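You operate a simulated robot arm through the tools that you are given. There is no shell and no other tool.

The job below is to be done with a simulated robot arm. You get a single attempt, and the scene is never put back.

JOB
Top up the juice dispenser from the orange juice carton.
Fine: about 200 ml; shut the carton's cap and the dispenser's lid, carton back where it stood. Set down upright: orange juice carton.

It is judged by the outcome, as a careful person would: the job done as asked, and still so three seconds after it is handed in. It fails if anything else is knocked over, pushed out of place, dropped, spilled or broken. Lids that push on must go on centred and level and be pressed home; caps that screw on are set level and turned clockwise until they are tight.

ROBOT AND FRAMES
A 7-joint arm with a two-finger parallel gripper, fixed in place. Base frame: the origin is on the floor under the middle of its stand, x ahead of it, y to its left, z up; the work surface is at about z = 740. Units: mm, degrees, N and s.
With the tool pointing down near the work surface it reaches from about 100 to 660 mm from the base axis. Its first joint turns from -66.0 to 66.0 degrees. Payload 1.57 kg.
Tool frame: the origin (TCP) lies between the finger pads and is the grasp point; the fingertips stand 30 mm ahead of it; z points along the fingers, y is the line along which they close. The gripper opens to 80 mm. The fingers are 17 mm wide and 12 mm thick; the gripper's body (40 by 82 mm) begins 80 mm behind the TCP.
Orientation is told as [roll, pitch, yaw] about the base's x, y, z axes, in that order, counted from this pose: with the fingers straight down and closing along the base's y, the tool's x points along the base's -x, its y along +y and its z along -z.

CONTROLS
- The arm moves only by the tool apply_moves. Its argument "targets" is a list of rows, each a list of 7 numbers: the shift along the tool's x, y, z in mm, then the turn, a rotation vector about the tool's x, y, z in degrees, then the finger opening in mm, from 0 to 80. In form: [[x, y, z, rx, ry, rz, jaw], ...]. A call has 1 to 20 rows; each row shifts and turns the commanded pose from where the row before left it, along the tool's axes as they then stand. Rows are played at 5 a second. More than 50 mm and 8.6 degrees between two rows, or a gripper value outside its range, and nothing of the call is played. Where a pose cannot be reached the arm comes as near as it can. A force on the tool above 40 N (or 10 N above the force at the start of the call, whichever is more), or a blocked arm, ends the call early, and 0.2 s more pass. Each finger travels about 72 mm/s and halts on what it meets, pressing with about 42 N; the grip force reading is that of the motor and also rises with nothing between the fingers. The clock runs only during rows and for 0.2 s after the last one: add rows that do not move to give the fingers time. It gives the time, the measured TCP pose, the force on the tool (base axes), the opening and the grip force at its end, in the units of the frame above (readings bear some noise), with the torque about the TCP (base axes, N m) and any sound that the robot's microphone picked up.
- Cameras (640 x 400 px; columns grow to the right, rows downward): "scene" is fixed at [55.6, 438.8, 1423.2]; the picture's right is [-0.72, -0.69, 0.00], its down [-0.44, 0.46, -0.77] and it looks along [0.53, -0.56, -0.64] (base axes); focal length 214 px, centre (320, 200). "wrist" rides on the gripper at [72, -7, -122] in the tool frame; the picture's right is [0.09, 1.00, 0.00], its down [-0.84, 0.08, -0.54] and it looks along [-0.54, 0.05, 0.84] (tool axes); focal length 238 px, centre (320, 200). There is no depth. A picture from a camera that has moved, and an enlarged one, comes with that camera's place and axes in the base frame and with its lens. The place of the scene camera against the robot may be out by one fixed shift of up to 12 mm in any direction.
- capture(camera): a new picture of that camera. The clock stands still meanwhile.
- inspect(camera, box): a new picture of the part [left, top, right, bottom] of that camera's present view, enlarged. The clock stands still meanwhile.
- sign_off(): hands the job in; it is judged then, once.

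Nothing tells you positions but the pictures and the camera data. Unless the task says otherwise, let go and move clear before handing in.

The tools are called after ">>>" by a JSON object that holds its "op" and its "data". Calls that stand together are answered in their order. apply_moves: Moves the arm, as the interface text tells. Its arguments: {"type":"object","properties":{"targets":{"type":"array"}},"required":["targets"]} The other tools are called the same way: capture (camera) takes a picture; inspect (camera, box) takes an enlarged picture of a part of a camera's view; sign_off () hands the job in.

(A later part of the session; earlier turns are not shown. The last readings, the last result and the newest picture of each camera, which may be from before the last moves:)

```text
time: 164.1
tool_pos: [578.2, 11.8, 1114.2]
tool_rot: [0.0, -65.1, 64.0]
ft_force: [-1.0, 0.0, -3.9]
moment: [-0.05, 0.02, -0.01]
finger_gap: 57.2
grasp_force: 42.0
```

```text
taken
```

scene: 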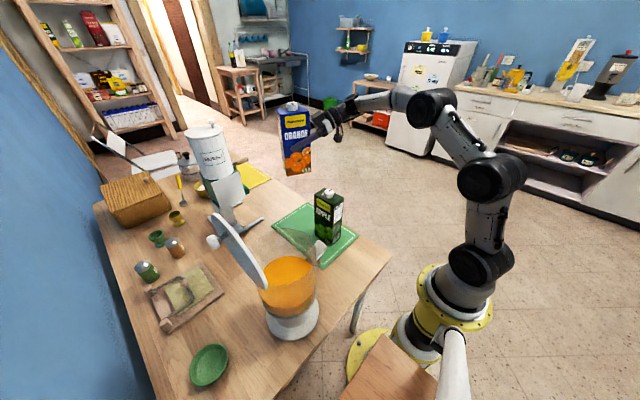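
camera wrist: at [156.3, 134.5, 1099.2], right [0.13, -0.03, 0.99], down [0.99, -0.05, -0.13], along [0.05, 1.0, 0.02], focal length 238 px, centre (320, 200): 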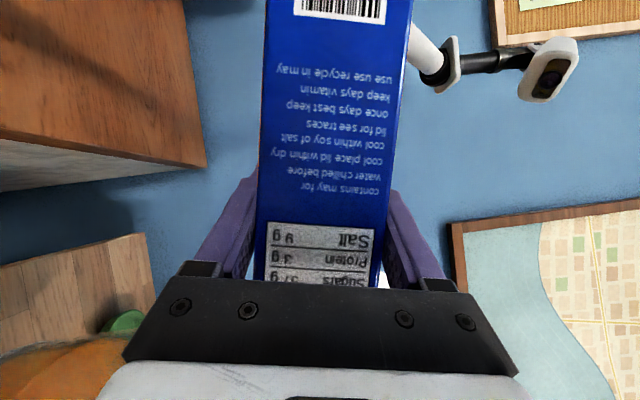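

About 215 ml by the combined measurements. Position is back over the carton's spot; lowering, slowly at the end.

>>> {"op": "apply_moves", "data": {"targets": [[15.4, 0, 7.2, 0, 0, 0, 45], [30.8, 0, 14.4, 0, 0, 0, 45], [30.8, 0, 14.4, 0, 0, 0, 45], [30.8, 0, 14.4, 0, 0, 0, 45], [30.8, 0, 14.4, 0, 0, 0, 45], [30.8, 0, 14.4, 0, 0, 0, 45], [30.8, 0, 14.4, 0, 0, 0, 45], [15.4, 0, 7.2, 0, 0, 0, 45], [0, 0, 0, 0, 0, 0, 45]]}}

>>> {"op": "inspect", "data": {"camera": "scene", "box": [270, 150, 370, 250]}}

```text
time: 166.1
tool_pos: [580.4, 12.7, 878.3]
tool_rot: [-0.1, -65.2, 64.1]
ft_force: [-0.5, -0.5, -3.5]
moment: [0.01, 0.03, -0.05]
finger_gap: 57.2
grasp_force: 41.8
```

```text
4.00 times, centred on (320, 200) of scene
camera zoom: at [55.6, 438.8, 1423.2], right [-0.72, -0.69, 0.0], down [-0.44, 0.46, -0.77], along [0.53, -0.56, -0.64], focal length 858 px, centre (320, 200)
```

zoom: 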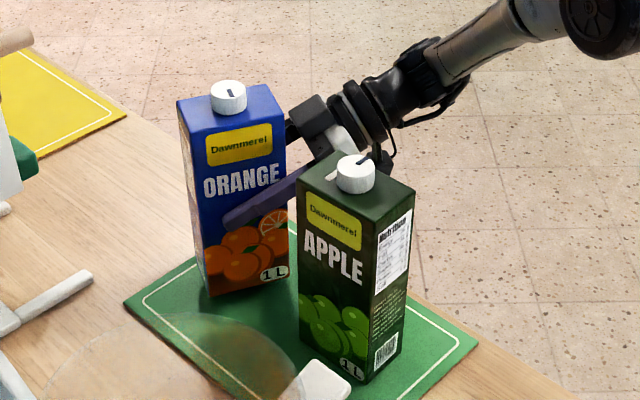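

>>> {"op": "apply_moves", "data": {"targets": [[3.62, 0, 1.69, 0, 0, 0, 45], [3.62, 0, 1.69, 0, 0, 0, 45], [3.62, 0, 1.69, 0, 0, 0, 45], [2.7, 0, 1.27, 0, 0, 0, 45], [1.36, 0, 0.63, 0, 0, 0, 45], [0, 0, 0, 0, 0, 0, 45]]}}

```text
time: 167.5
tool_pos: [580.4, 10.3, 860.6]
tool_rot: [0.0, -65.1, 64.1]
ft_force: [-0.4, -0.3, -3.8]
moment: [-0.02, 0.03, 0.02]
finger_gap: 56.9
grasp_force: 41.7
```

>>> {"op": "apply_moves", "data": {"targets": [[0.9, 0, 0.42, 0, 0, 0, 45], [0.9, 0, 0.42, 0, 0, 0, 45], [0, 0, 0, 0, 0, 0, 45]]}}

```text
time: 168.3
tool_pos: [579.4, 10.8, 859.0]
tool_rot: [0.1, -65.1, 64.0]
ft_force: [0.3, 0.2, -4.2]
moment: [-0.03, 0.0, -0.02]
finger_gap: 57.1
grasp_force: 41.7
```

>>> {"op": "apply_moves", "data": {"targets": [[0.9, 0, 0.42, 0, 0, 0, 45], [0.9, 0, 0.42, 0, 0, 0, 45], [0, 0, 0, 0, 0, 0, 45]]}}

>>> {"op": "inspect", "data": {"camera": "scene", "box": [270, 150, 370, 250]}}

```text
time: 169.1
tool_pos: [579.7, 11.5, 859.3]
tool_rot: [-0.3, -65.2, 64.2]
ft_force: [-1.5, -0.9, 6.3]
moment: [0.07, 0.36, 0.05]
finger_gap: 57.1
grasp_force: 42.0
```

```text
4.00 times, centred on (320, 200) of scene
camera zoom: at [55.4, 438.8, 1423.2], right [-0.72, -0.69, 0.0], down [-0.44, 0.46, -0.77], along [0.53, -0.56, -0.64], focal length 858 px, centre (320, 200)
```

zoom: 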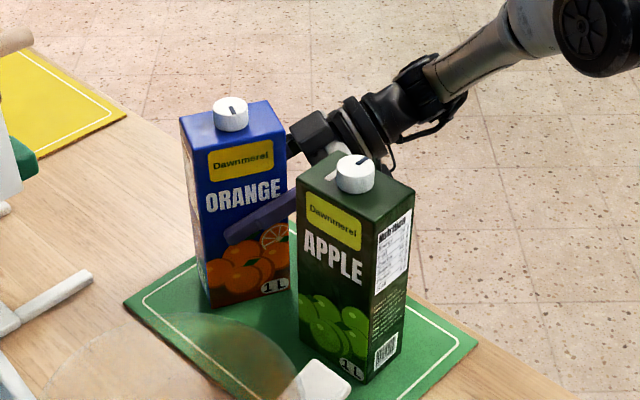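

The carton is down on the mat. Easing off, releasing, and backing straight out.

>>> {"op": "apply_moves", "data": {"targets": [[-0.55, 0, -0.25, 0, 0, 0, 45], [0, 0, 0, 0, 0, 0, 58], [0, 0, 0, 0, 0, 0, 66], [0, 0, 0, 0, 0, 0, 80], [0, 0, 0, 0, 0, 0, 80], [0, 0, -25, 0, 0, 0, 80], [0, 0, -30, 0, 0, 0, 80], [0, 0, -35, 0, 0, 0, 80], [0, 0, -40, 0, 0, 0, 80], [0, 0, 0, 0, 0, 0, 80]]}}

>>> {"op": "inspect", "data": {"camera": "scene", "box": [270, 150, 370, 250]}}

>>> {"op": "capture", "data": {"camera": "wrist"}}

```text
time: 171.3
tool_pos: [528.1, -94.8, 912.4]
tool_rot: [-0.1, -65.1, 64.0]
ft_force: [0.8, -0.1, -0.2]
moment: [0.0, -0.01, 0.01]
finger_gap: 80.1
grasp_force: 0.0
```

```text
4.00 times, centred on (320, 200) of scene
camera zoom: at [55.6, 438.8, 1423.2], right [-0.72, -0.69, 0.0], down [-0.44, 0.46, -0.77], along [0.53, -0.56, -0.64], focal length 858 px, centre (320, 200)
```

zoom: 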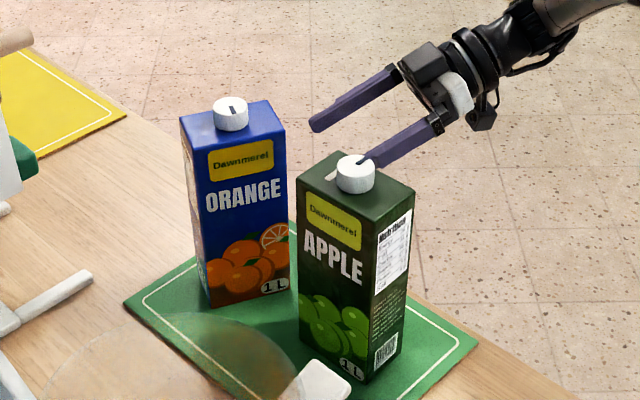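

```text
taken
camera wrist: at [471.8, -224.9, 898.5], right [-0.91, 0.4, -0.08], down [-0.13, -0.09, 0.99], along [0.39, 0.91, 0.14], focal length 238 px, centre (320, 200)
```

wrist: 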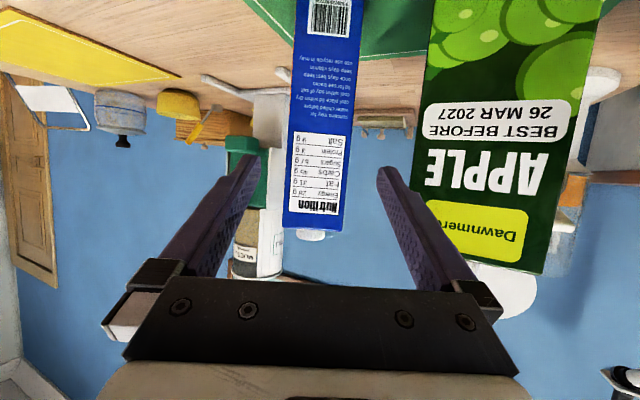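

The carton stands steady. Now I'll rise and return the hand to pointing down for closing the cap.

>>> {"op": "apply_moves", "data": {"targets": [[-36.2, 0, -16.9, 0, 0, 0, 80], [-36.2, 0, -16.9, 0, 0, 0, 80], [-36.2, 0, -16.9, 0, 0, 0, 80], [-36.2, 0, -16.9, 0, 0, 0, 80], [-30, 0, -14, 0, 0, 0, 80], [0, 0, 0, 0, 8.13, 0, 80], [0, 0, 0, 0, 8.13, 0, 80], [0, 0, 0, 0, 8.13, 0, 80], [0, 0, 0, 0, 8.13, 0, 80], [0, 0, 0, 0, 8.13, 0, 80], [0, 0, 0, 0, 8.13, 0, 80], [0, 0, 0, 0, 8.13, 0, 80], [0, 0, 0, 0, 8.13, 0, 80], [0, 0, 0, 0, 0, 0, 80]]}}

>>> {"op": "capture", "data": {"camera": "wrist"}}

```text
time: 174.3
tool_pos: [527.2, -96.4, 1105.7]
tool_rot: [-0.1, 0.0, 64.0]
ft_force: [0.2, -0.8, -0.2]
moment: [0.0, -0.02, 0.0]
finger_gap: 80.2
grasp_force: 0.0
```

```text
taken
camera wrist: at [502.1, -163.6, 1228.0], right [-0.94, 0.35, 0.0], down [0.3, 0.79, 0.54], along [0.19, 0.51, -0.84], focal length 238 px, centre (320, 200)
```

wrist: 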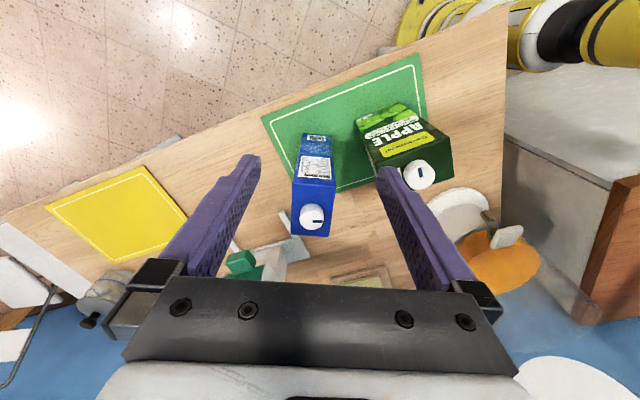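

>>> {"op": "apply_moves", "data": {"targets": [[-40.9, 0.6, 0, 0, 0, 0, 80], [-40.9, 0.6, 0, 0, 0, 0, 80], [-40.9, 0.6, 0, 0, 0, 0, 80], [0, 0, 0, 0, 0, -8.3, 80], [0, 0, 0, 0, 0, -8.3, 80], [0, 0, 0, 0, 0, -8.3, 80], [0, 0, 0, 0, 0, -8.3, 80], [0, 0, 0, 0, 0, -8.3, 80], [0, 0, 0, 0, 0, -8.3, 80], [0, 0, 0, 0, 0, -8.3, 80], [0, 0, 0, 0, 0, -8.3, 80], [0, 0, 0, 0, 0, -8.3, 80], [0, 0, 0, 0, 0, -8.3, 80], [0, 0, 20, 0, 0, 0, 80], [0, 0, 20, 0, 0, 0, 80], [0, 0, 0, 0, 0, 0, 80]]}}

>>> {"op": "capture", "data": {"camera": "wrist"}}

>>> {"op": "inspect", "data": {"camera": "wrist", "box": [240, 60, 400, 200]}}

```text
time: 177.7
tool_pos: [578.6, 14.8, 1063.8]
tool_rot: [0.0, 0.1, 147.0]
ft_force: [1.3, 0.0, -0.6]
moment: [0.01, -0.01, 0.0]
finger_gap: 80.0
grasp_force: 0.0
```

```text
taken
camera wrist: at [643.2, -18.6, 1186.2], right [-0.47, -0.89, 0.0], down [-0.74, 0.39, 0.54], along [-0.48, 0.25, -0.84], focal length 238 px, centre (320, 200)
```

wrist: 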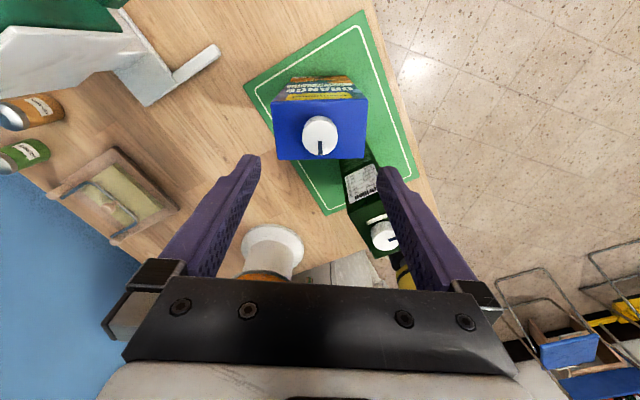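

```text
2.86 times, centred on (320, 130) of wrist
camera zoom: at [643.2, -18.6, 1186.2], right [-0.47, -0.89, 0.0], down [-0.74, 0.39, 0.54], along [-0.48, 0.25, -0.84], focal length 681 px, centre (320, 400)
```

zoom: 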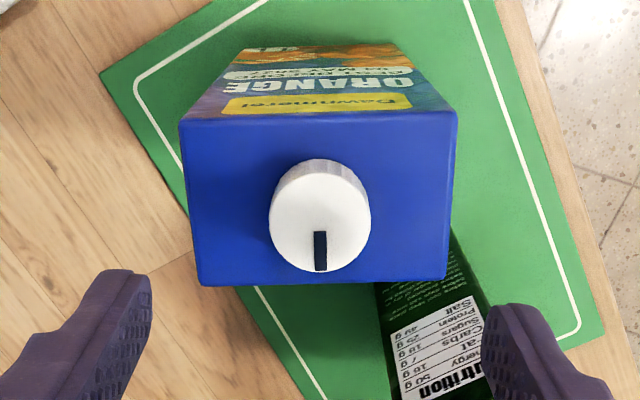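

Centred over the cap, mark 180° from closed. Going down for the clockwise closing bite.

>>> {"op": "apply_moves", "data": {"targets": [[2.0, -0.5, 25, 0, 0, 0, 80], [0, 0, 25, 0, 0, 0, 70], [0, 0, 20.5, 0, 0, 0, 60], [0, 0, 0, 0, 0, 0, 50], [0, 0, 0, 0, 0, 0, 35], [0, 0, 0, 0, 0, 0, 22], [0, 0, 0, 0, 0, 0, 20]]}}

>>> {"op": "inspect", "data": {"camera": "scene", "box": [280, 150, 350, 220]}}

```text
time: 179.3
tool_pos: [581.8, 15.8, 993.5]
tool_rot: [-0.1, 0.1, 147.0]
ft_force: [0.5, -0.4, 0.3]
moment: [-0.08, 0.01, -0.05]
finger_gap: 28.3
grasp_force: 37.9
```

```text
5.71 times, centred on (315, 185) of scene
camera zoom: at [55.6, 438.8, 1423.2], right [-0.72, -0.69, 0.0], down [-0.44, 0.46, -0.77], along [0.53, -0.56, -0.64], focal length 1226 px, centre (349, 286)
```

zoom: 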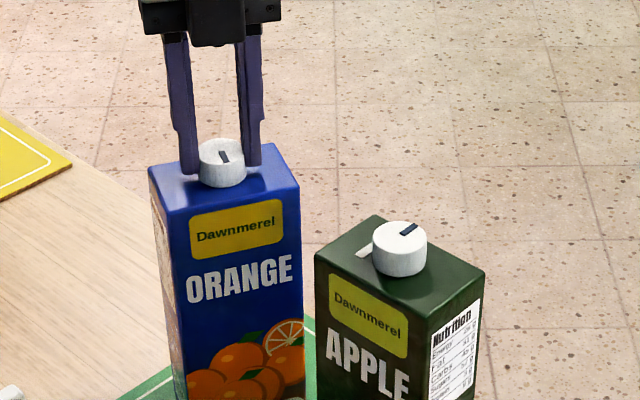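

>>> {"op": "apply_moves", "data": {"targets": [[0, 0, 0, 0, 0, 0, 20]]}}

>>> {"op": "inspect", "data": {"camera": "wrist", "box": [240, 80, 400, 220]}}

```text
time: 179.7
tool_pos: [581.8, 14.8, 993.9]
tool_rot: [-0.1, 0.1, 147.1]
ft_force: [0.3, 0.5, 0.5]
moment: [-0.01, 0.1, -0.09]
finger_gap: 27.8
grasp_force: 38.0
```

```text
2.86 times, centred on (320, 150) of wrist
camera zoom: at [645.3, -19.6, 1116.4], right [-0.47, -0.89, 0.0], down [-0.74, 0.39, 0.54], along [-0.48, 0.25, -0.84], focal length 681 px, centre (320, 343)
```

zoom: 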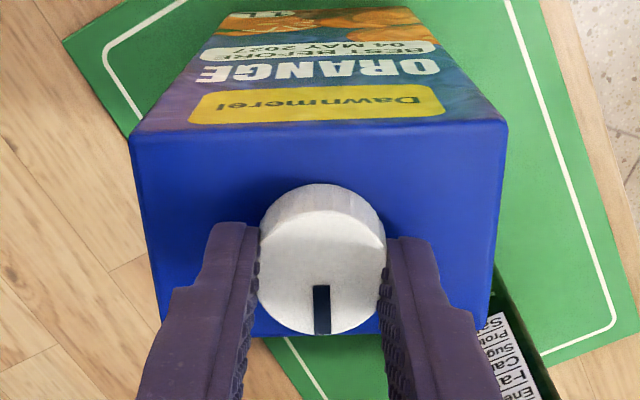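

The pads hold the cap a few millimetres off-centre (gap 27.8). I'll reopen, shift 3 mm and grip again.

>>> {"op": "apply_moves", "data": {"targets": [[0, 0, 0, 0, 0, 0, 40], [0, 0, 0, 0, 0, 0, 45], [-3.0, 0, 0, 0, 0, 0, 45], [0, 0, 0, 0, 0, 0, 32], [0, 0, 0, 0, 0, 0, 20], [0, 0, 0, 0, 0, 0, 20], [0, 0, 0, 0, 0, 0, 20]]}}

```text
time: 181.3
tool_pos: [579.6, 17.7, 994.4]
tool_rot: [-0.1, 0.1, 147.0]
ft_force: [-0.1, -1.0, 0.4]
moment: [-0.18, 0.15, -0.03]
finger_gap: 28.1
grasp_force: 37.8
```

>>> {"op": "inspect", "data": {"camera": "scene", "box": [292, 160, 327, 190]}}

>>> {"op": "inspect", "data": {"camera": "wrist", "box": [270, 120, 370, 210]}}

```text
13.33 times, centred on (310, 175) of scene
camera zoom: at [55.5, 438.8, 1423.2], right [-0.72, -0.69, 0.0], down [-0.44, 0.46, -0.77], along [0.53, -0.56, -0.64], focal length 2860 px, centre (460, 533)
```

zoom: 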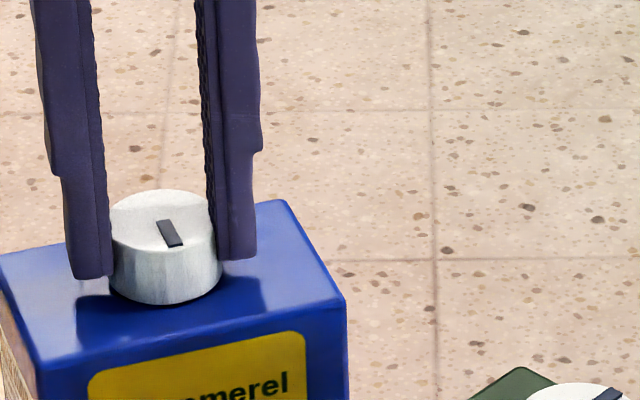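

```text
4.44 times, centred on (320, 165) of wrist
camera zoom: at [643.3, -17.7, 1116.7], right [-0.47, -0.89, 0.0], down [-0.74, 0.39, 0.54], along [-0.48, 0.25, -0.84], focal length 1059 px, centre (320, 356)
```

zoom: 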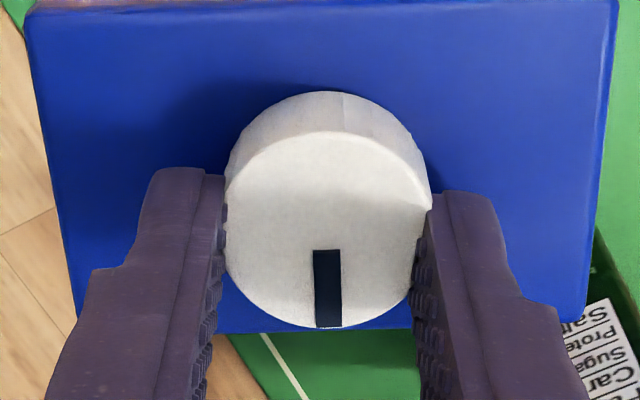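

>>> {"op": "apply_moves", "data": {"targets": [[0, 0, 0, 0, 0, 0, 40], [1.5, 0, 0.5, 0, 0, 0, 42], [0, 0, 0, 0, 0, 0, 32], [0, 0, 0, 0, 0, 0, 20], [0, 0, 0, 0, 0, 0, 20], [0, 0, 0, 0, 0, 0, 20]]}}

```text
time: 182.7
tool_pos: [581.2, 15.9, 994.2]
tool_rot: [-0.1, 0.0, 147.0]
ft_force: [-0.8, 0.3, 0.6]
moment: [-0.13, 0.12, -0.1]
finger_gap: 27.8
grasp_force: 38.3
```

Now turning the cap clockwise; any drag on the carton now helps bring it back toward its original heading.

>>> {"op": "apply_moves", "data": {"targets": [[0, 0, 0, 0, 0, 3, 20], [0, 0, 0, 0, 0, 3, 20], [0, 0, 0, 0, 0, 3, 20], [0, 0, 0, 0, 0, 3, 20], [0, 0, 0, 0, 0, 3, 20], [0, 0, 0, 0, 0, 3, 20], [0, 0, 0, 0, 0, 3, 20], [0, 0, 0, 0, 0, 3, 20], [0, 0, 0, 0, 0, 3, 20], [0, 0, 0, 0, 0, 3, 20]]}}

>>> {"op": "inspect", "data": {"camera": "wrist", "box": [240, 80, 400, 220]}}

>>> {"op": "inspect", "data": {"camera": "scene", "box": [270, 150, 370, 250]}}

```text
time: 184.9
tool_pos: [580.9, 15.3, 994.6]
tool_rot: [0.0, 0.1, 116.9]
ft_force: [-0.2, 1.0, 1.4]
moment: [-0.07, 0.04, 0.01]
finger_gap: 27.5
grasp_force: 38.3
```

```text
2.86 times, centred on (320, 150) of wrist
camera zoom: at [618.7, -45.6, 1116.7], right [-0.85, -0.53, 0.0], down [-0.45, 0.71, 0.54], along [-0.29, 0.46, -0.84], focal length 681 px, centre (320, 343)
```

zoom: 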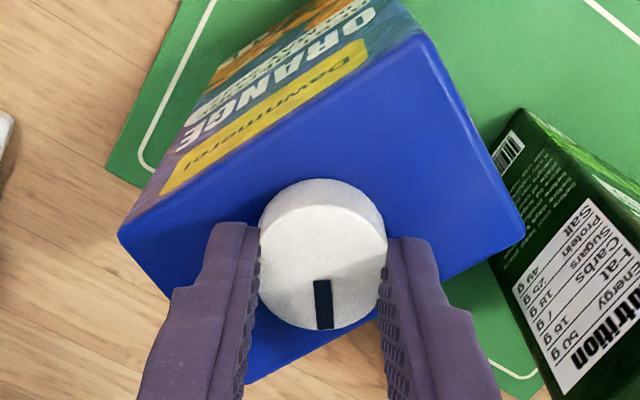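

```text
4.00 times, centred on (320, 200) of scene
camera zoom: at [55.5, 438.8, 1423.2], right [-0.72, -0.69, 0.0], down [-0.44, 0.46, -0.77], along [0.53, -0.56, -0.64], focal length 858 px, centre (320, 200)
```

zoom: 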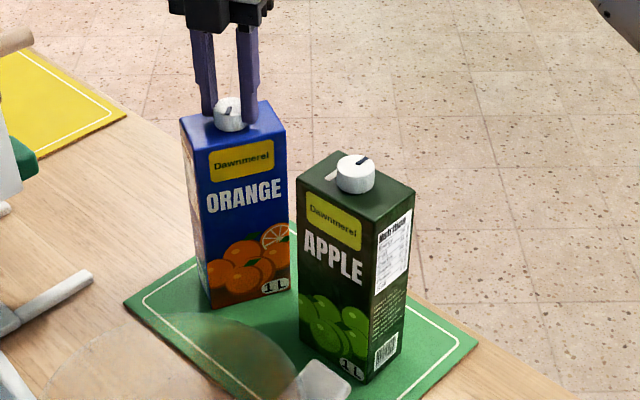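

Only the cap turns. Continuing clockwise.

>>> {"op": "apply_moves", "data": {"targets": [[0, 0, 0, 0, 0, 3, 20], [0, 0, 0, 0, 0, 3, 20], [0, 0, 0, 0, 0, 3, 20], [0, 0, 0, 0, 0, 3, 20], [0, 0, 0, 0, 0, 3, 20], [0, 0, 0, 0, 0, 3, 20], [0, 0, 0, 0, 0, 3, 20], [0, 0, 0, 0, 0, 3, 20], [0, 0, 0, 0, 0, 3, 20], [0, 0, 0, 0, 0, 3, 20], [0, 0, 0, 0, 0, 3, 20], [0, 0, 0, 0, 0, 3, 20], [0, 0, 0, 0, 0, 3, 20], [0, 0, 0, 0, 0, 3, 20], [0, 0, 0, 0, 0, 3, 20], [0, 0, 0, 0, 0, 3, 20], [0, 0, 0, 0, 0, 3, 20], [0, 0, 0, 0, 0, 3, 20]]}}

>>> {"op": "inspect", "data": {"camera": "wrist", "box": [240, 80, 400, 220]}}

>>> {"op": "inspect", "data": {"camera": "scene", "box": [270, 150, 370, 250]}}

```text
time: 188.7
tool_pos: [579.5, 16.2, 994.3]
tool_rot: [0.0, 0.0, 62.8]
ft_force: [0.5, -1.0, 3.1]
moment: [-0.15, 0.04, -0.02]
finger_gap: 29.1
grasp_force: 38.6
```

```text
2.86 times, centred on (320, 150) of wrist
camera zoom: at [553.2, -51.1, 1116.6], right [-0.93, 0.37, 0.0], down [0.31, 0.78, 0.54], along [0.2, 0.5, -0.84], focal length 681 px, centre (320, 343)
```

zoom: 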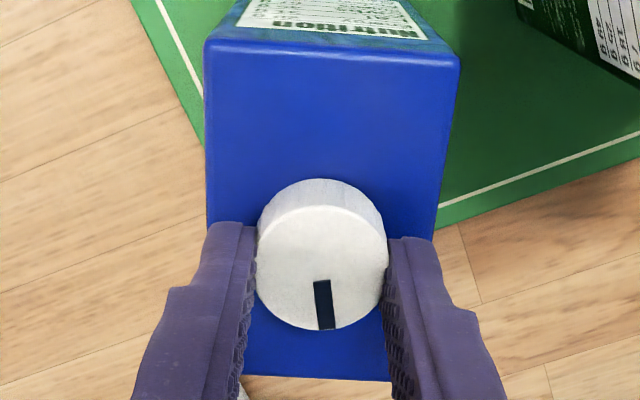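

```text
4.00 times, centred on (320, 200) of scene
camera zoom: at [55.5, 438.8, 1423.2], right [-0.72, -0.69, 0.0], down [-0.44, 0.46, -0.77], along [0.53, -0.56, -0.64], focal length 858 px, centre (320, 200)
```

zoom: 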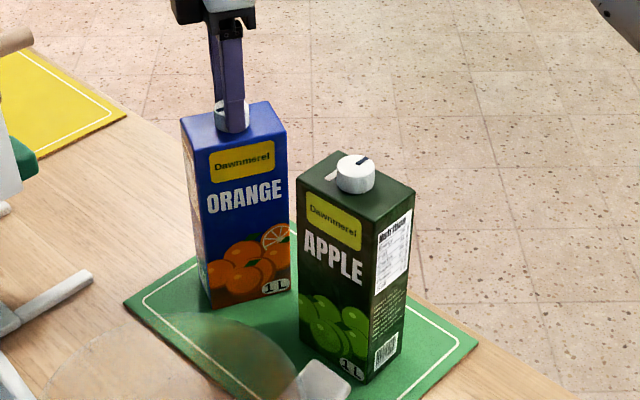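

>>> {"op": "apply_moves", "data": {"targets": [[0, 0, 0, 0, 0, 3, 20], [0, 0, 0, 0, 0, 3, 20], [0, 0, 0, 0, 0, 3, 20], [0, 0, 0, 0, 0, 3, 20], [0, 0, 0, 0, 0, 3, 20], [0, 0, 0, 0, 0, 3, 20], [0, 0, 0, 0, 0, 3, 20], [0, 0, 0, 0, 0, 3, 20], [0, 0, 0, 0, 0, 3, 20], [0, 0, 0, 0, 0, 3, 20], [0, 0, 0, 0, 0, 3, 20], [0, 0, 0, 0, 0, 3, 20], [0, 0, 0, 0, 0, 3, 20], [0, 0, 0, 0, 0, 3, 20], [0, 0, 0, 0, 0, 3, 20], [0, 0, 0, 0, 0, 3, 20], [0, 0, 0, 0, 0, 3, 20], [0, 0, 0, 0, 0, 3, 20]]}}

>>> {"op": "inspect", "data": {"camera": "wrist", "box": [240, 80, 400, 220]}}

>>> {"op": "inspect", "data": {"camera": "scene", "box": [270, 150, 370, 250]}}

```text
time: 192.5
tool_pos: [580.2, 15.7, 994.9]
tool_rot: [0.0, -0.1, 8.9]
ft_force: [-0.2, -0.9, 2.6]
moment: [-0.03, 0.11, 0.03]
finger_gap: 29.1
grasp_force: 38.5
```

```text
2.86 times, centred on (320, 150) of wrist
camera zoom: at [510.3, -3.0, 1116.5], right [-0.25, 0.97, 0.0], down [0.81, 0.21, 0.54], along [0.53, 0.13, -0.84], focal length 681 px, centre (320, 343)
```

zoom: 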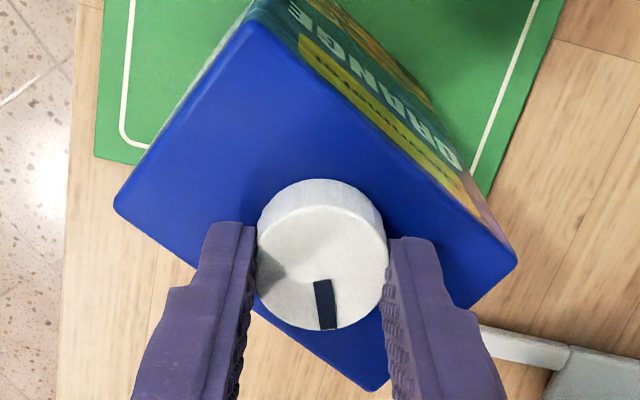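

```text
4.00 times, centred on (320, 200) of scene
camera zoom: at [55.5, 438.8, 1423.2], right [-0.72, -0.69, 0.0], down [-0.44, 0.46, -0.77], along [0.53, -0.56, -0.64], focal length 858 px, centre (320, 200)
```

zoom: 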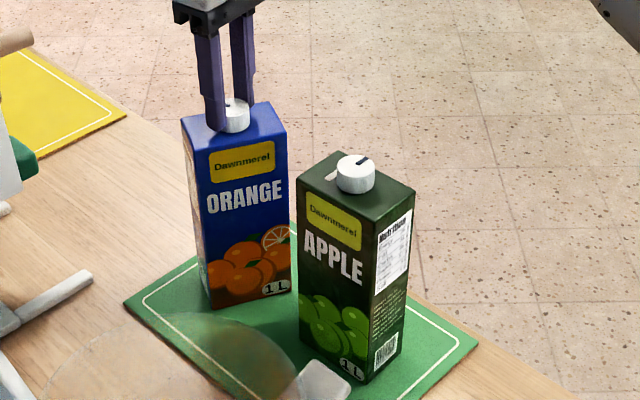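

>>> {"op": "apply_moves", "data": {"targets": [[0, 0, 0, 0, 0, 3, 20], [0, 0, 0, 0, 0, 3, 20], [0, 0, 0, 0, 0, 3, 20], [0, 0, 0, 0, 0, 3, 20], [0, 0, 0, 0, 0, 3, 20], [0, 0, 0, 0, 0, 3, 20], [0, 0, 0, 0, 0, 3, 20], [0, 0, 0, 0, 0, 3, 20], [0, 0, 0, 0, 0, 3, 20], [0, 0, 0, 0, 0, 3, 20], [0, 0, 0, 0, 0, 3, 20], [0, 0, 0, 0, 0, 3, 20], [0, 0, 0, 0, 0, 3, 20], [0, 0, 0, 0, 0, 0, 20]]}}

>>> {"op": "inspect", "data": {"camera": "wrist", "box": [240, 80, 400, 220]}}

>>> {"op": "inspect", "data": {"camera": "scene", "box": [270, 150, 370, 250]}}

```text
time: 195.5
tool_pos: [578.9, 15.9, 994.5]
tool_rot: [0.2, 0.0, -30.1]
ft_force: [-0.3, 0.4, -0.6]
moment: [0.04, 0.03, 0.01]
finger_gap: 29.0
grasp_force: 39.4
```

```text
2.86 times, centred on (320, 150) of wrist
camera zoom: at [514.4, 45.4, 1116.7], right [0.42, 0.91, 0.0], down [0.76, -0.35, 0.54], along [0.49, -0.23, -0.84], focal length 681 px, centre (320, 343)
```

zoom: 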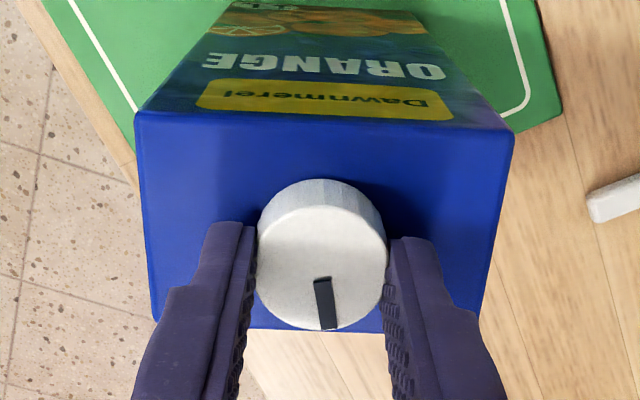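

```text
4.00 times, centred on (320, 200) of scene
camera zoom: at [55.6, 438.8, 1423.2], right [-0.72, -0.69, 0.0], down [-0.44, 0.46, -0.77], along [0.53, -0.56, -0.64], focal length 858 px, centre (320, 200)
```

zoom: 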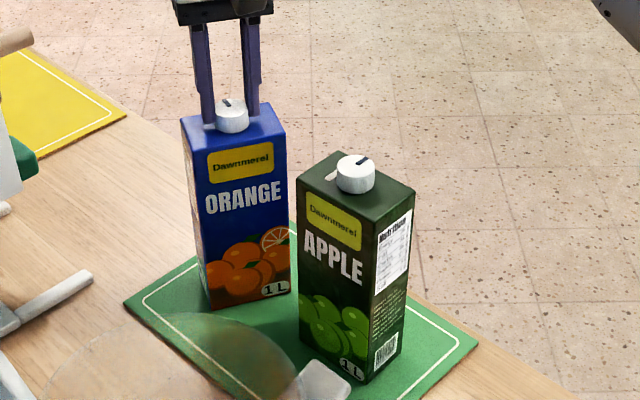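

The cap is within about 11° of its closed mark. I'll press lightly so the carton holds, and turn on until it is tight.

>>> {"op": "apply_moves", "data": {"targets": [[0, 0, 0.6, 0, 0, 0, 20], [0, 0, 0.6, 0, 0, 0, 20], [0, 0, 0.6, 0, 0, 0, 20], [0, 0, 0, 0, 0, 0, 20]]}}

```text
time: 196.5
tool_pos: [580.3, 17.0, 994.9]
tool_rot: [0.2, -0.2, -29.9]
ft_force: [-2.5, -2.0, 12.3]
moment: [0.15, 0.53, -0.02]
finger_gap: 29.3
grasp_force: 38.7
```

>>> {"op": "apply_moves", "data": {"targets": [[0, 0, 0, 0, 0, 2.5, 20], [0, 0, 0, 0, 0, 2.5, 20], [0, 0, 0, 0, 0, 2.5, 20], [0, 0, 0, 0, 0, 2.5, 20], [0, 0, 0, 0, 0, 2.5, 20], [0, 0, 0, 0, 0, 2.5, 20]]}}

>>> {"op": "inspect", "data": {"camera": "wrist", "box": [240, 80, 400, 220]}}

```text
time: 197.9
tool_pos: [581.6, 15.7, 993.9]
tool_rot: [0.1, 0.1, -45.1]
ft_force: [0.0, -1.1, 17.4]
moment: [-0.04, -0.04, 0.4]
finger_gap: 29.2
grasp_force: 38.9
```

```text
2.86 times, centred on (320, 150) of wrist
camera zoom: at [524.5, 61.8, 1115.6], right [0.64, 0.77, 0.0], down [0.64, -0.54, 0.54], along [0.42, -0.35, -0.84], focal length 681 px, centre (320, 343)
```

zoom: 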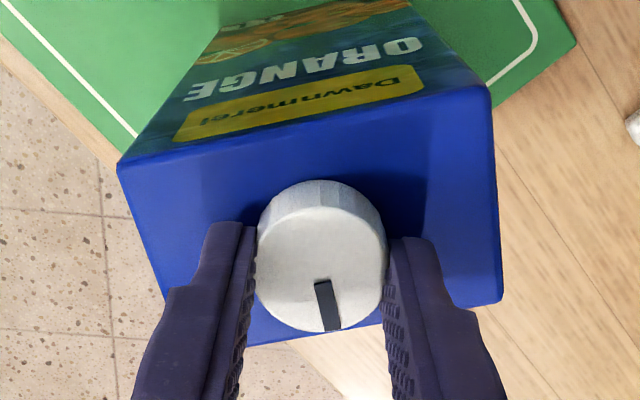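

The torque rose to 0.40 N·m with the mark back at its closed position: the cap is shut and tight. Easing the press, I'll keep turning clockwise so the carton itself comes round toward its original heading.

>>> {"op": "apply_moves", "data": {"targets": [[0, 0, -0.8, 0, 0, 0, 20], [0, 0, -0.8, 0, 0, 0, 20], [0, 0, -0.4, 0, 0, 0, 20], [0, 0, 0, 0, 0, 0, 20]]}}

```text
time: 198.9
tool_pos: [580.1, 16.7, 993.3]
tool_rot: [-0.1, 0.1, -45.0]
ft_force: [2.3, -0.6, 3.5]
moment: [-0.31, -0.54, -0.03]
finger_gap: 29.2
grasp_force: 38.7
```

>>> {"op": "apply_moves", "data": {"targets": [[0, 0, 0, 0, 0, 3, 20], [0, 0, 0, 0, 0, 3, 20], [0, 0, 0, 0, 0, 3, 20], [0, 0, 0, 0, 0, 3, 20], [0, 0, 0, 0, 0, 3, 20], [0, 0, 0, 0, 0, 3, 20], [0, 0, 0, 0, 0, 3, 20], [0, 0, 0, 0, 0, 3, 20], [0, 0, 0, 0, 0, 3, 20], [0, 0, 0, 0, 0, 3, 20], [0, 0, 0, 0, 0, 3, 20], [0, 0, 0, 0, 0, 3, 20], [0, 0, 0, 0, 0, 0, 20]]}}

>>> {"op": "inspect", "data": {"camera": "wrist", "box": [240, 80, 400, 220]}}

>>> {"op": "inspect", "data": {"camera": "scene", "box": [270, 150, 370, 250]}}

```text
time: 201.7
tool_pos: [579.4, 15.4, 994.8]
tool_rot: [-0.1, 0.0, -81.1]
ft_force: [-0.6, 0.0, 0.2]
moment: [-0.05, -0.02, 0.0]
finger_gap: 29.3
grasp_force: 38.9
```

```text
2.86 times, centred on (320, 150) of wrist
camera zoom: at [562.4, 84.7, 1117.0], right [0.97, 0.25, 0.0], down [0.21, -0.82, 0.54], along [0.13, -0.52, -0.84], focal length 681 px, centre (320, 343)
```

zoom: 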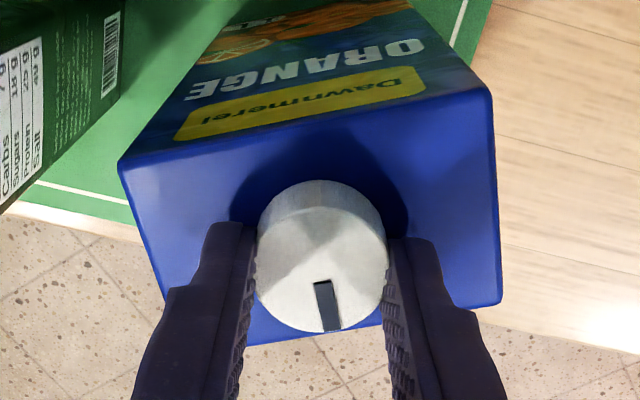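

```text
4.00 times, centred on (320, 200) of scene
camera zoom: at [55.6, 438.8, 1423.2], right [-0.72, -0.69, 0.0], down [-0.44, 0.46, -0.77], along [0.53, -0.56, -0.64], focal length 858 px, centre (320, 200)
```

zoom: 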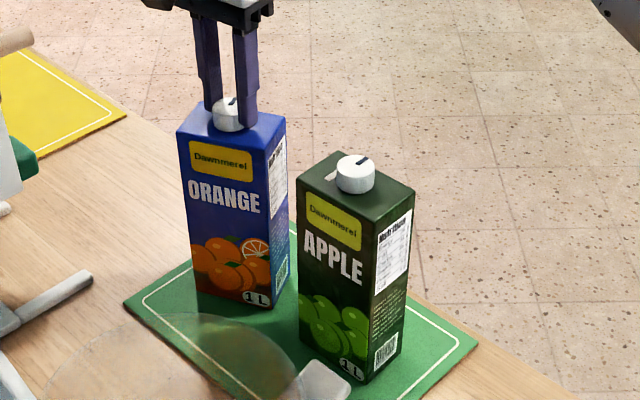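

The carton followed, now at about yaw 25°. I'll take a fresh bite so as not to reach the wrist limit.

>>> {"op": "apply_moves", "data": {"targets": [[0, 0, 0, 0, 0, 0, 40], [0, 0, 0, 0, 0, 0, 60], [0, 0, -8, 0, 0, 0, 60], [0, 0, 0, 0, 0, -8.5, 60], [0, 0, 0, 0, 0, -8.5, 60], [0, 0, 0, 0, 0, -8.5, 60], [0, 0, 0, 0, 0, -8.5, 60], [0, 0, 0, 0, 0, -8.5, 60], [0, 0, 0, 0, 0, -8.5, 60], [0, 0, 0, 0, 0, -8.5, 60], [0, 0, 8, 0, 0, 0, 60], [0, 0, 0, 0, 0, 0, 60]]}}

>>> {"op": "inspect", "data": {"camera": "wrist", "box": [220, 70, 420, 220]}}

```text
time: 204.3
tool_pos: [580.5, 16.2, 994.0]
tool_rot: [0.1, 0.0, -21.6]
ft_force: [-0.6, -0.9, 0.5]
moment: [-0.03, -0.02, 0.01]
finger_gap: 60.1
grasp_force: 0.0
```

```text
2.67 times, centred on (320, 145) of wrist
camera zoom: at [510.7, 35.2, 1116.8], right [0.28, 0.96, 0.0], down [0.81, -0.23, 0.54], along [0.52, -0.15, -0.84], focal length 636 px, centre (320, 347)
```

zoom: 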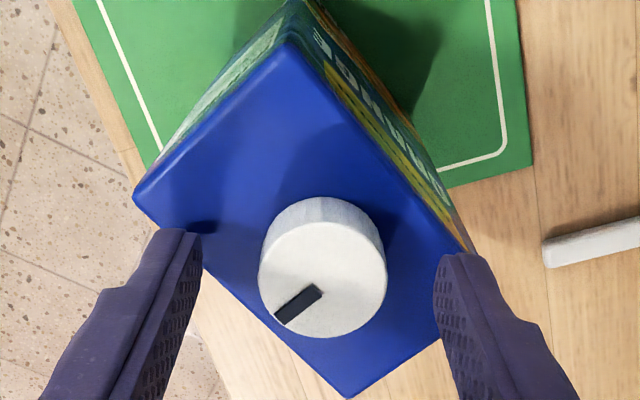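

The carton is at yaw 24.7°, centred at (579, 16). Gripping the cap again and turning clockwise by that amount.

>>> {"op": "apply_moves", "data": {"targets": [[0, 0, 0, 0, 0, 0, 45], [0, 0, 0, 0, 0, 0, 30], [0, 0, 0, 0, 0, 0, 20], [0, 0, 0, 0, 0, 0, 20], [0, 0, 0.4, 0, 0, 0, 20], [0, 0, 0, 0, 0, 3.1, 20], [0, 0, 0, 0, 0, 3.1, 20], [0, 0, 0, 0, 0, 3.1, 20], [0, 0, 0, 0, 0, 3.1, 20], [0, 0, 0, 0, 0, 3.1, 20], [0, 0, 0, 0, 0, 3.1, 20], [0, 0, 0, 0, 0, 3.1, 20], [0, 0, 0, 0, 0, 3.1, 20], [0, 0, 0, 0, 0, 0, 20]]}}

>>> {"op": "inspect", "data": {"camera": "wrist", "box": [220, 70, 420, 220]}}

>>> {"op": "inspect", "data": {"camera": "scene", "box": [230, 160, 390, 260]}}

```text
time: 207.3
tool_pos: [581.4, 16.0, 994.7]
tool_rot: [0.1, -0.2, -46.4]
ft_force: [-0.6, 0.5, 9.9]
moment: [0.03, 0.06, 0.12]
finger_gap: 29.3
grasp_force: 38.7
```

```text
2.67 times, centred on (320, 145) of wrist
camera zoom: at [526.2, 62.8, 1116.6], right [0.66, 0.75, 0.0], down [0.63, -0.55, 0.54], along [0.41, -0.36, -0.84], focal length 636 px, centre (320, 347)
```

zoom: 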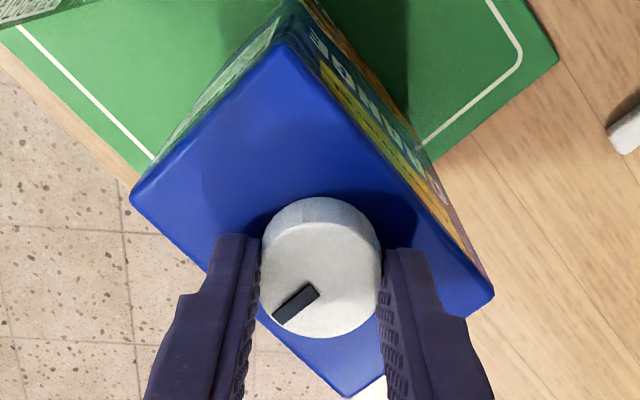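

```text
4.00 times, centred on (310, 210) of scene
camera zoom: at [55.4, 438.8, 1423.2], right [-0.72, -0.69, 0.0], down [-0.44, 0.46, -0.77], along [0.53, -0.56, -0.64], focal length 858 px, centre (360, 160)
```

zoom: 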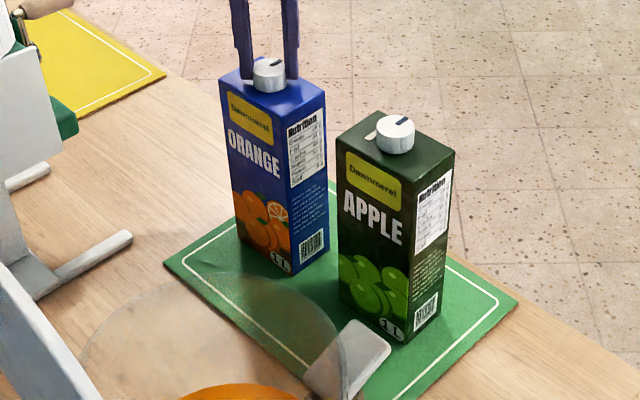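

The carton is back at yaw ≈0° around (580, 16). I'll compare with the very first close-up from the same camera to judge the residual shift.

>>> {"op": "inspect", "data": {"camera": "scene", "box": [280, 168, 344, 208]}}

>>> {"op": "apply_moves", "data": {"targets": [[0, 0, -0.6, 0, 0, 0, 20], [0, 0, -0.6, 0, 0, 0, 20], [0, 0, 0, 0, 0, 0, 20]]}}

>>> {"op": "inspect", "data": {"camera": "scene", "box": [280, 168, 344, 208]}}

```text
10.00 times, centred on (312, 188) of scene
camera zoom: at [55.4, 438.8, 1423.2], right [-0.72, -0.69, 0.0], down [-0.44, 0.46, -0.77], along [0.53, -0.56, -0.64], focal length 2145 px, centre (400, 320)
```

zoom: 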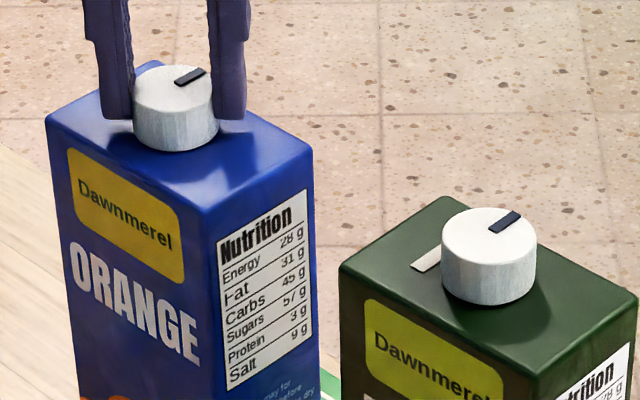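

```text
time: 208.1
tool_pos: [580.9, 14.8, 994.9]
tool_rot: [0.0, 0.1, -46.3]
ft_force: [3.2, -0.4, 3.3]
moment: [-0.29, -0.56, 0.07]
finger_gap: 29.1
grasp_force: 39.6
```

```text
10.00 times, centred on (312, 188) of scene
camera zoom: at [55.6, 438.8, 1423.2], right [-0.72, -0.69, 0.0], down [-0.44, 0.46, -0.77], along [0.53, -0.56, -0.64], focal length 2145 px, centre (400, 320)
```

zoom: 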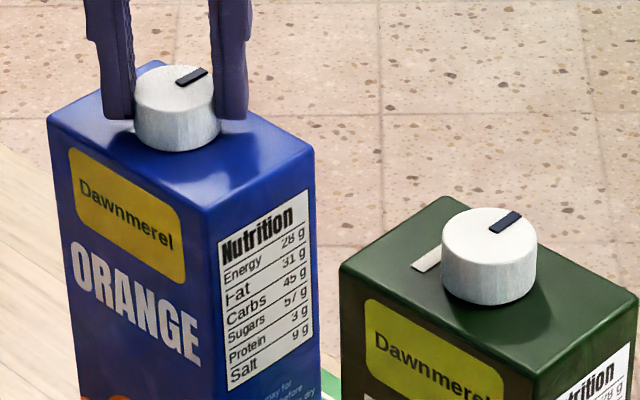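

The carton is within about 1.5 mm of where it stood, upright, with the cap mark as at the start. Releasing the cap and rising to verify from above.

>>> {"op": "apply_moves", "data": {"targets": [[0, 0, -0.3, 0, 0, 0, 20], [0, 0, 0, 0, 0, 0, 35], [0, 0, 0, 0, 0, 0, 55], [0, 0, 0, 0, 0, 0, 70], [0, 0, -25, 0, 0, 0, 80], [0, 0, -25, 0, 0, 0, 80], [0, 0, -25, 0, 0, 0, 80], [0, 0, -25, 0, 0, 0, 80], [0, 0, 0, 0, 0, 0, 80]]}}

>>> {"op": "inspect", "data": {"camera": "wrist", "box": [250, 50, 390, 170]}}

>>> {"op": "inspect", "data": {"camera": "scene", "box": [280, 168, 344, 208]}}

```text
time: 210.1
tool_pos: [578.6, 15.8, 1095.8]
tool_rot: [0.1, 0.0, -46.3]
ft_force: [-0.6, 0.4, 0.3]
moment: [0.02, -0.01, 0.03]
finger_gap: 80.2
grasp_force: 0.2
```

```text
3.33 times, centred on (320, 110) of wrist
camera zoom: at [524.9, 63.0, 1217.8], right [0.66, 0.75, 0.0], down [0.63, -0.55, 0.54], along [0.41, -0.36, -0.84], focal length 794 px, centre (320, 500)
```

zoom: 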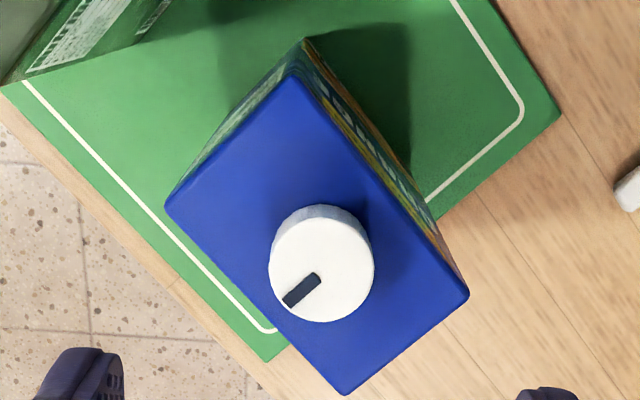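

```text
10.00 times, centred on (312, 188) of scene
camera zoom: at [55.6, 438.8, 1423.2], right [-0.72, -0.69, 0.0], down [-0.44, 0.46, -0.77], along [0.53, -0.56, -0.64], focal length 2145 px, centre (400, 320)
```

zoom: 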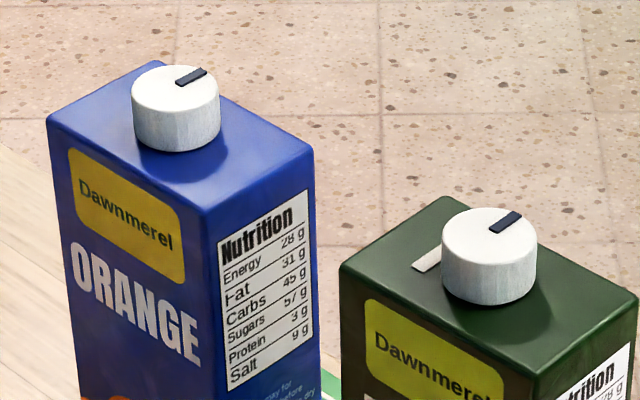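

Cap closed and carton in place. Next the dispenser lid: I'll go round at height to above its knob, approaching from the +x side.

>>> {"op": "apply_moves", "data": {"targets": [[37.7, 15.5, -12.9, 0, 0, 0, 80], [37.7, 15.5, -12.9, 0, 0, 0, 80], [37.7, 15.5, -12.9, 0, 0, 0, 80], [37.7, 15.5, -12.9, 0, 0, 0, 80], [37.7, 15.5, -12.9, 0, 0, 0, 80], [37.7, 15.5, -12.9, 0, 0, 0, 80], [37.7, 15.5, -12.9, 0, 0, 0, 80], [37.7, 15.5, -12.9, 0, 0, 0, 80], [37.7, 15.5, -12.9, 0, 0, 0, 80], [37.7, 15.5, -12.9, 0, 0, 0, 80], [0, 0, 0, 0, 0, 0, 80]]}}

>>> {"op": "capture", "data": {"camera": "scene"}}

```text
time: 212.5
tool_pos: [397.2, 360.0, 1185.3]
tool_rot: [0.1, 0.0, -46.4]
ft_force: [0.4, 0.1, 0.0]
moment: [0.02, 0.0, 0.0]
finger_gap: 79.9
grasp_force: 0.1
out of reach, approached as far as the arm can: row 7, 8, 9, 10
```

```text
taken
```

scene: 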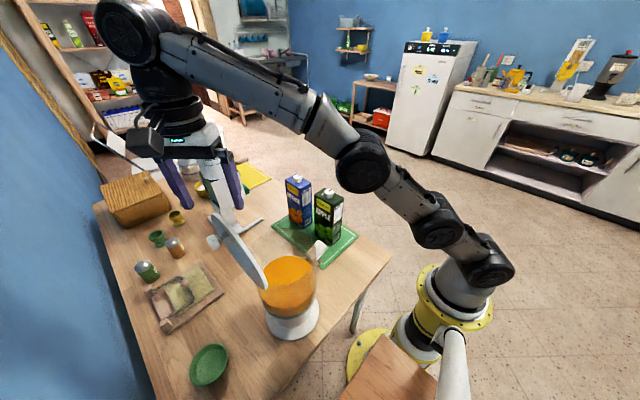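

Out of reach with this wrist angle; the arm stopped short but touched nothing. I'll back off and turn the wrist to yaw 90° first.

>>> {"op": "apply_moves", "data": {"targets": [[-37.7, -15.5, 0, 0, 0, 0, 80], [-37.7, -15.5, 0, 0, 0, 0, 80], [0, 0, 0, 0, 0, -8.02, 80], [0, 0, 0, 0, 0, -8.02, 80], [0, 0, 0, 0, 0, -8.02, 80], [0, 0, 0, 0, 0, -8.02, 80], [0, 0, 0, 0, 0, -8.02, 80], [0, 0, 0, 0, 0, -8.02, 80], [0, 0, 0, 0, 0, -8.02, 80], [0, 0, 0, 0, 0, -8.02, 80], [0, 0, 0, 0, 0, -8.02, 80], [0, 0, 0, 0, 0, -8.02, 80], [0, 0, 0, 0, 0, -8.02, 80], [0, 0, 0, 0, 0, -8.02, 80], [0, 0, 0, 0, 0, -8.02, 80], [0, 0, 0, 0, 0, -8.02, 80], [0, 0, 0, 0, 0, -8.02, 80], [0, 0, 0, 0, 0, -8.02, 80], [0, 0, 0, 0, 0, -8.02, 80], [0, 0, 0, 0, 0, 0, 80]]}}

>>> {"op": "capture", "data": {"camera": "scene"}}

>>> {"op": "capture", "data": {"camera": "wrist"}}

```text
time: 216.7
tool_pos: [429.7, 283.7, 1187.1]
tool_rot: [0.0, 0.0, 90.1]
ft_force: [-0.4, -1.0, -1.0]
moment: [0.0, 0.01, -0.01]
finger_gap: 79.9
grasp_force: 0.1
```

```text
taken
```

scene: 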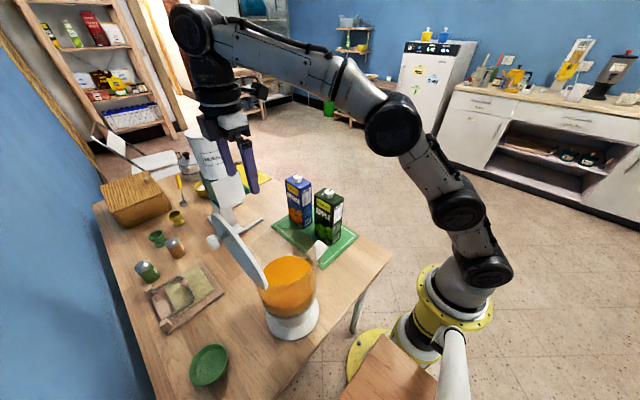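

```text
taken
camera wrist: at [436.5, 211.7, 1308.3], right [-1.0, -0.09, 0.0], down [-0.08, 0.84, 0.54], along [-0.05, 0.54, -0.84], focal length 238 px, centre (320, 200)
```

wrist: 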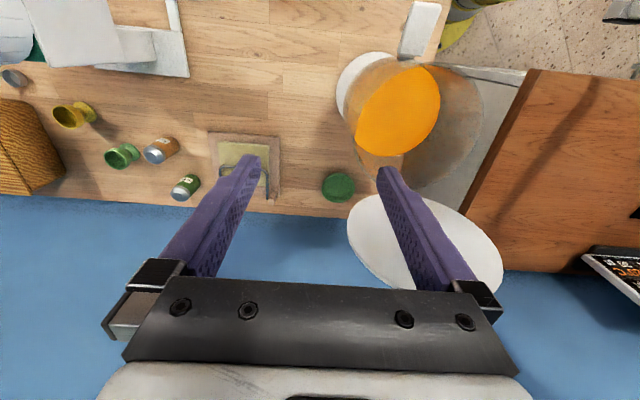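

>>> {"op": "apply_moves", "data": {"targets": [[0, 0, -20, 0, 0, 0, 80], [0, 0, -18, 0, 0, 0, 80], [-39.4, 0, 0, 0, 0, 0, 80], [-39.4, 0, 0, 0, 0, 0, 80], [-39.4, 0, 0, 0, 0, 0, 80], [0, 0, 0, 0, 0, 0, 80]]}}

>>> {"op": "capture", "data": {"camera": "wrist"}}

```text
time: 218.1
tool_pos: [402.7, 358.8, 1185.1]
tool_rot: [-0.1, -0.1, 90.0]
ft_force: [0.5, 0.1, 0.2]
moment: [-0.02, -0.01, 0.01]
finger_gap: 79.9
grasp_force: 0.0
out of reach, approached as far as the arm can: row 2, 3, 4, 5
```

```text
taken
camera wrist: at [408.1, 285.8, 1306.7], right [-1.0, -0.09, 0.0], down [-0.08, 0.84, 0.54], along [-0.05, 0.54, -0.84], focal length 238 px, centre (320, 200)
```

wrist: 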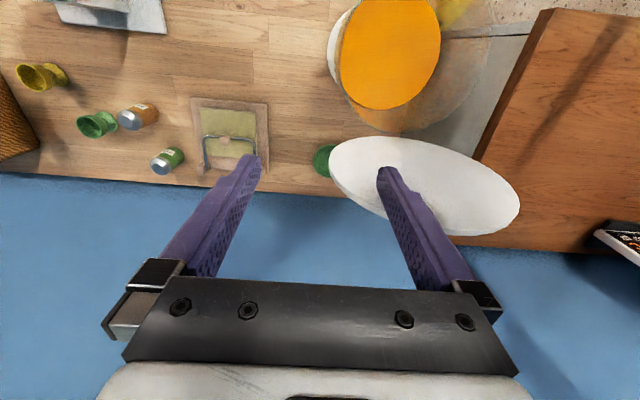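

The right finger is close to the lid's face here, so I'll first back away toward −y, then go over the lid's top from straight in front, where it is reachable.

>>> {"op": "apply_moves", "data": {"targets": [[30, 0, 0, 0, 0, 0, 80], [30, 0, 0, 0, 0, 0, 80], [0, 43.6, 0, 0, 0, 0, 80], [0, 43.6, 0, 0, 0, 0, 80], [0, 0, -22, 0, 0, 0, 80], [0, 0, -22, 0, 0, 0, 80], [0, 0, 0, 0, 0, 0, 80]]}}

>>> {"op": "capture", "data": {"camera": "wrist"}}

>>> {"op": "inspect", "data": {"camera": "scene", "box": [180, 100, 340, 300]}}

```text
time: 219.7
tool_pos: [314.4, 299.5, 1226.7]
tool_rot: [0.0, 0.0, 90.0]
ft_force: [0.7, 0.4, 1.5]
moment: [0.01, 0.01, 0.01]
finger_gap: 79.9
grasp_force: 0.0
```

```text
taken
camera wrist: at [320.1, 227.4, 1348.6], right [-1.0, -0.09, 0.0], down [-0.08, 0.84, 0.54], along [-0.05, 0.54, -0.84], focal length 238 px, centre (320, 200)
```

wrist: 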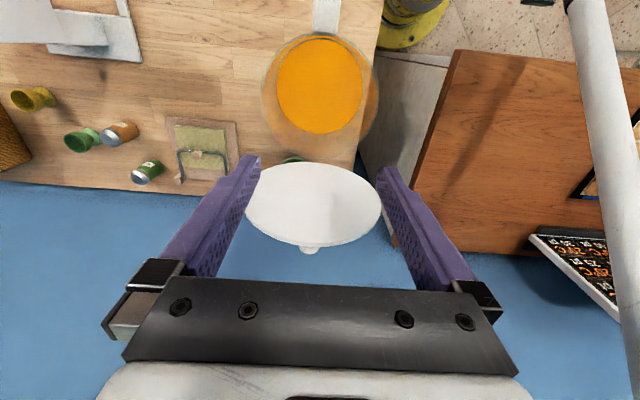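

```text
2.00 times, centred on (260, 200) of scene
camera zoom: at [55.5, 438.8, 1423.2], right [-0.72, -0.69, 0.0], down [-0.44, 0.46, -0.77], along [0.53, -0.56, -0.64], focal length 429 px, centre (440, 200)
```

zoom: 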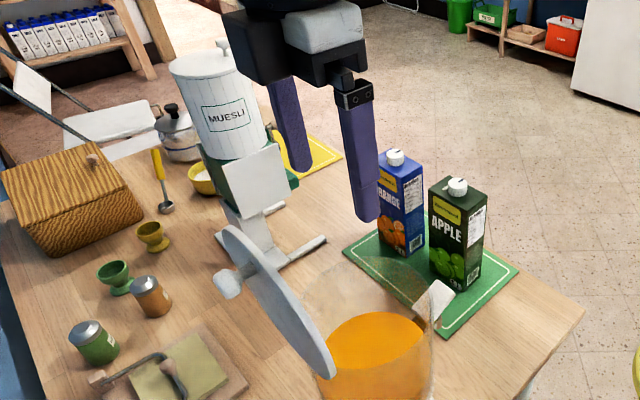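

The lid still stands about 5° past vertical with the knob behind it. Moving over its top in small checked steps.

>>> {"op": "apply_moves", "data": {"targets": [[-25, 0, 0, 0, 0, 0, 80], [-25, 0, 0, 0, 0, 0, 80]]}}

```text
time: 220.3
tool_pos: [312.9, 350.5, 1225.6]
tool_rot: [-0.1, -0.1, 90.1]
ft_force: [0.7, -1.1, 0.3]
moment: [0.01, 0.02, 0.03]
finger_gap: 80.1
grasp_force: 0.1
```

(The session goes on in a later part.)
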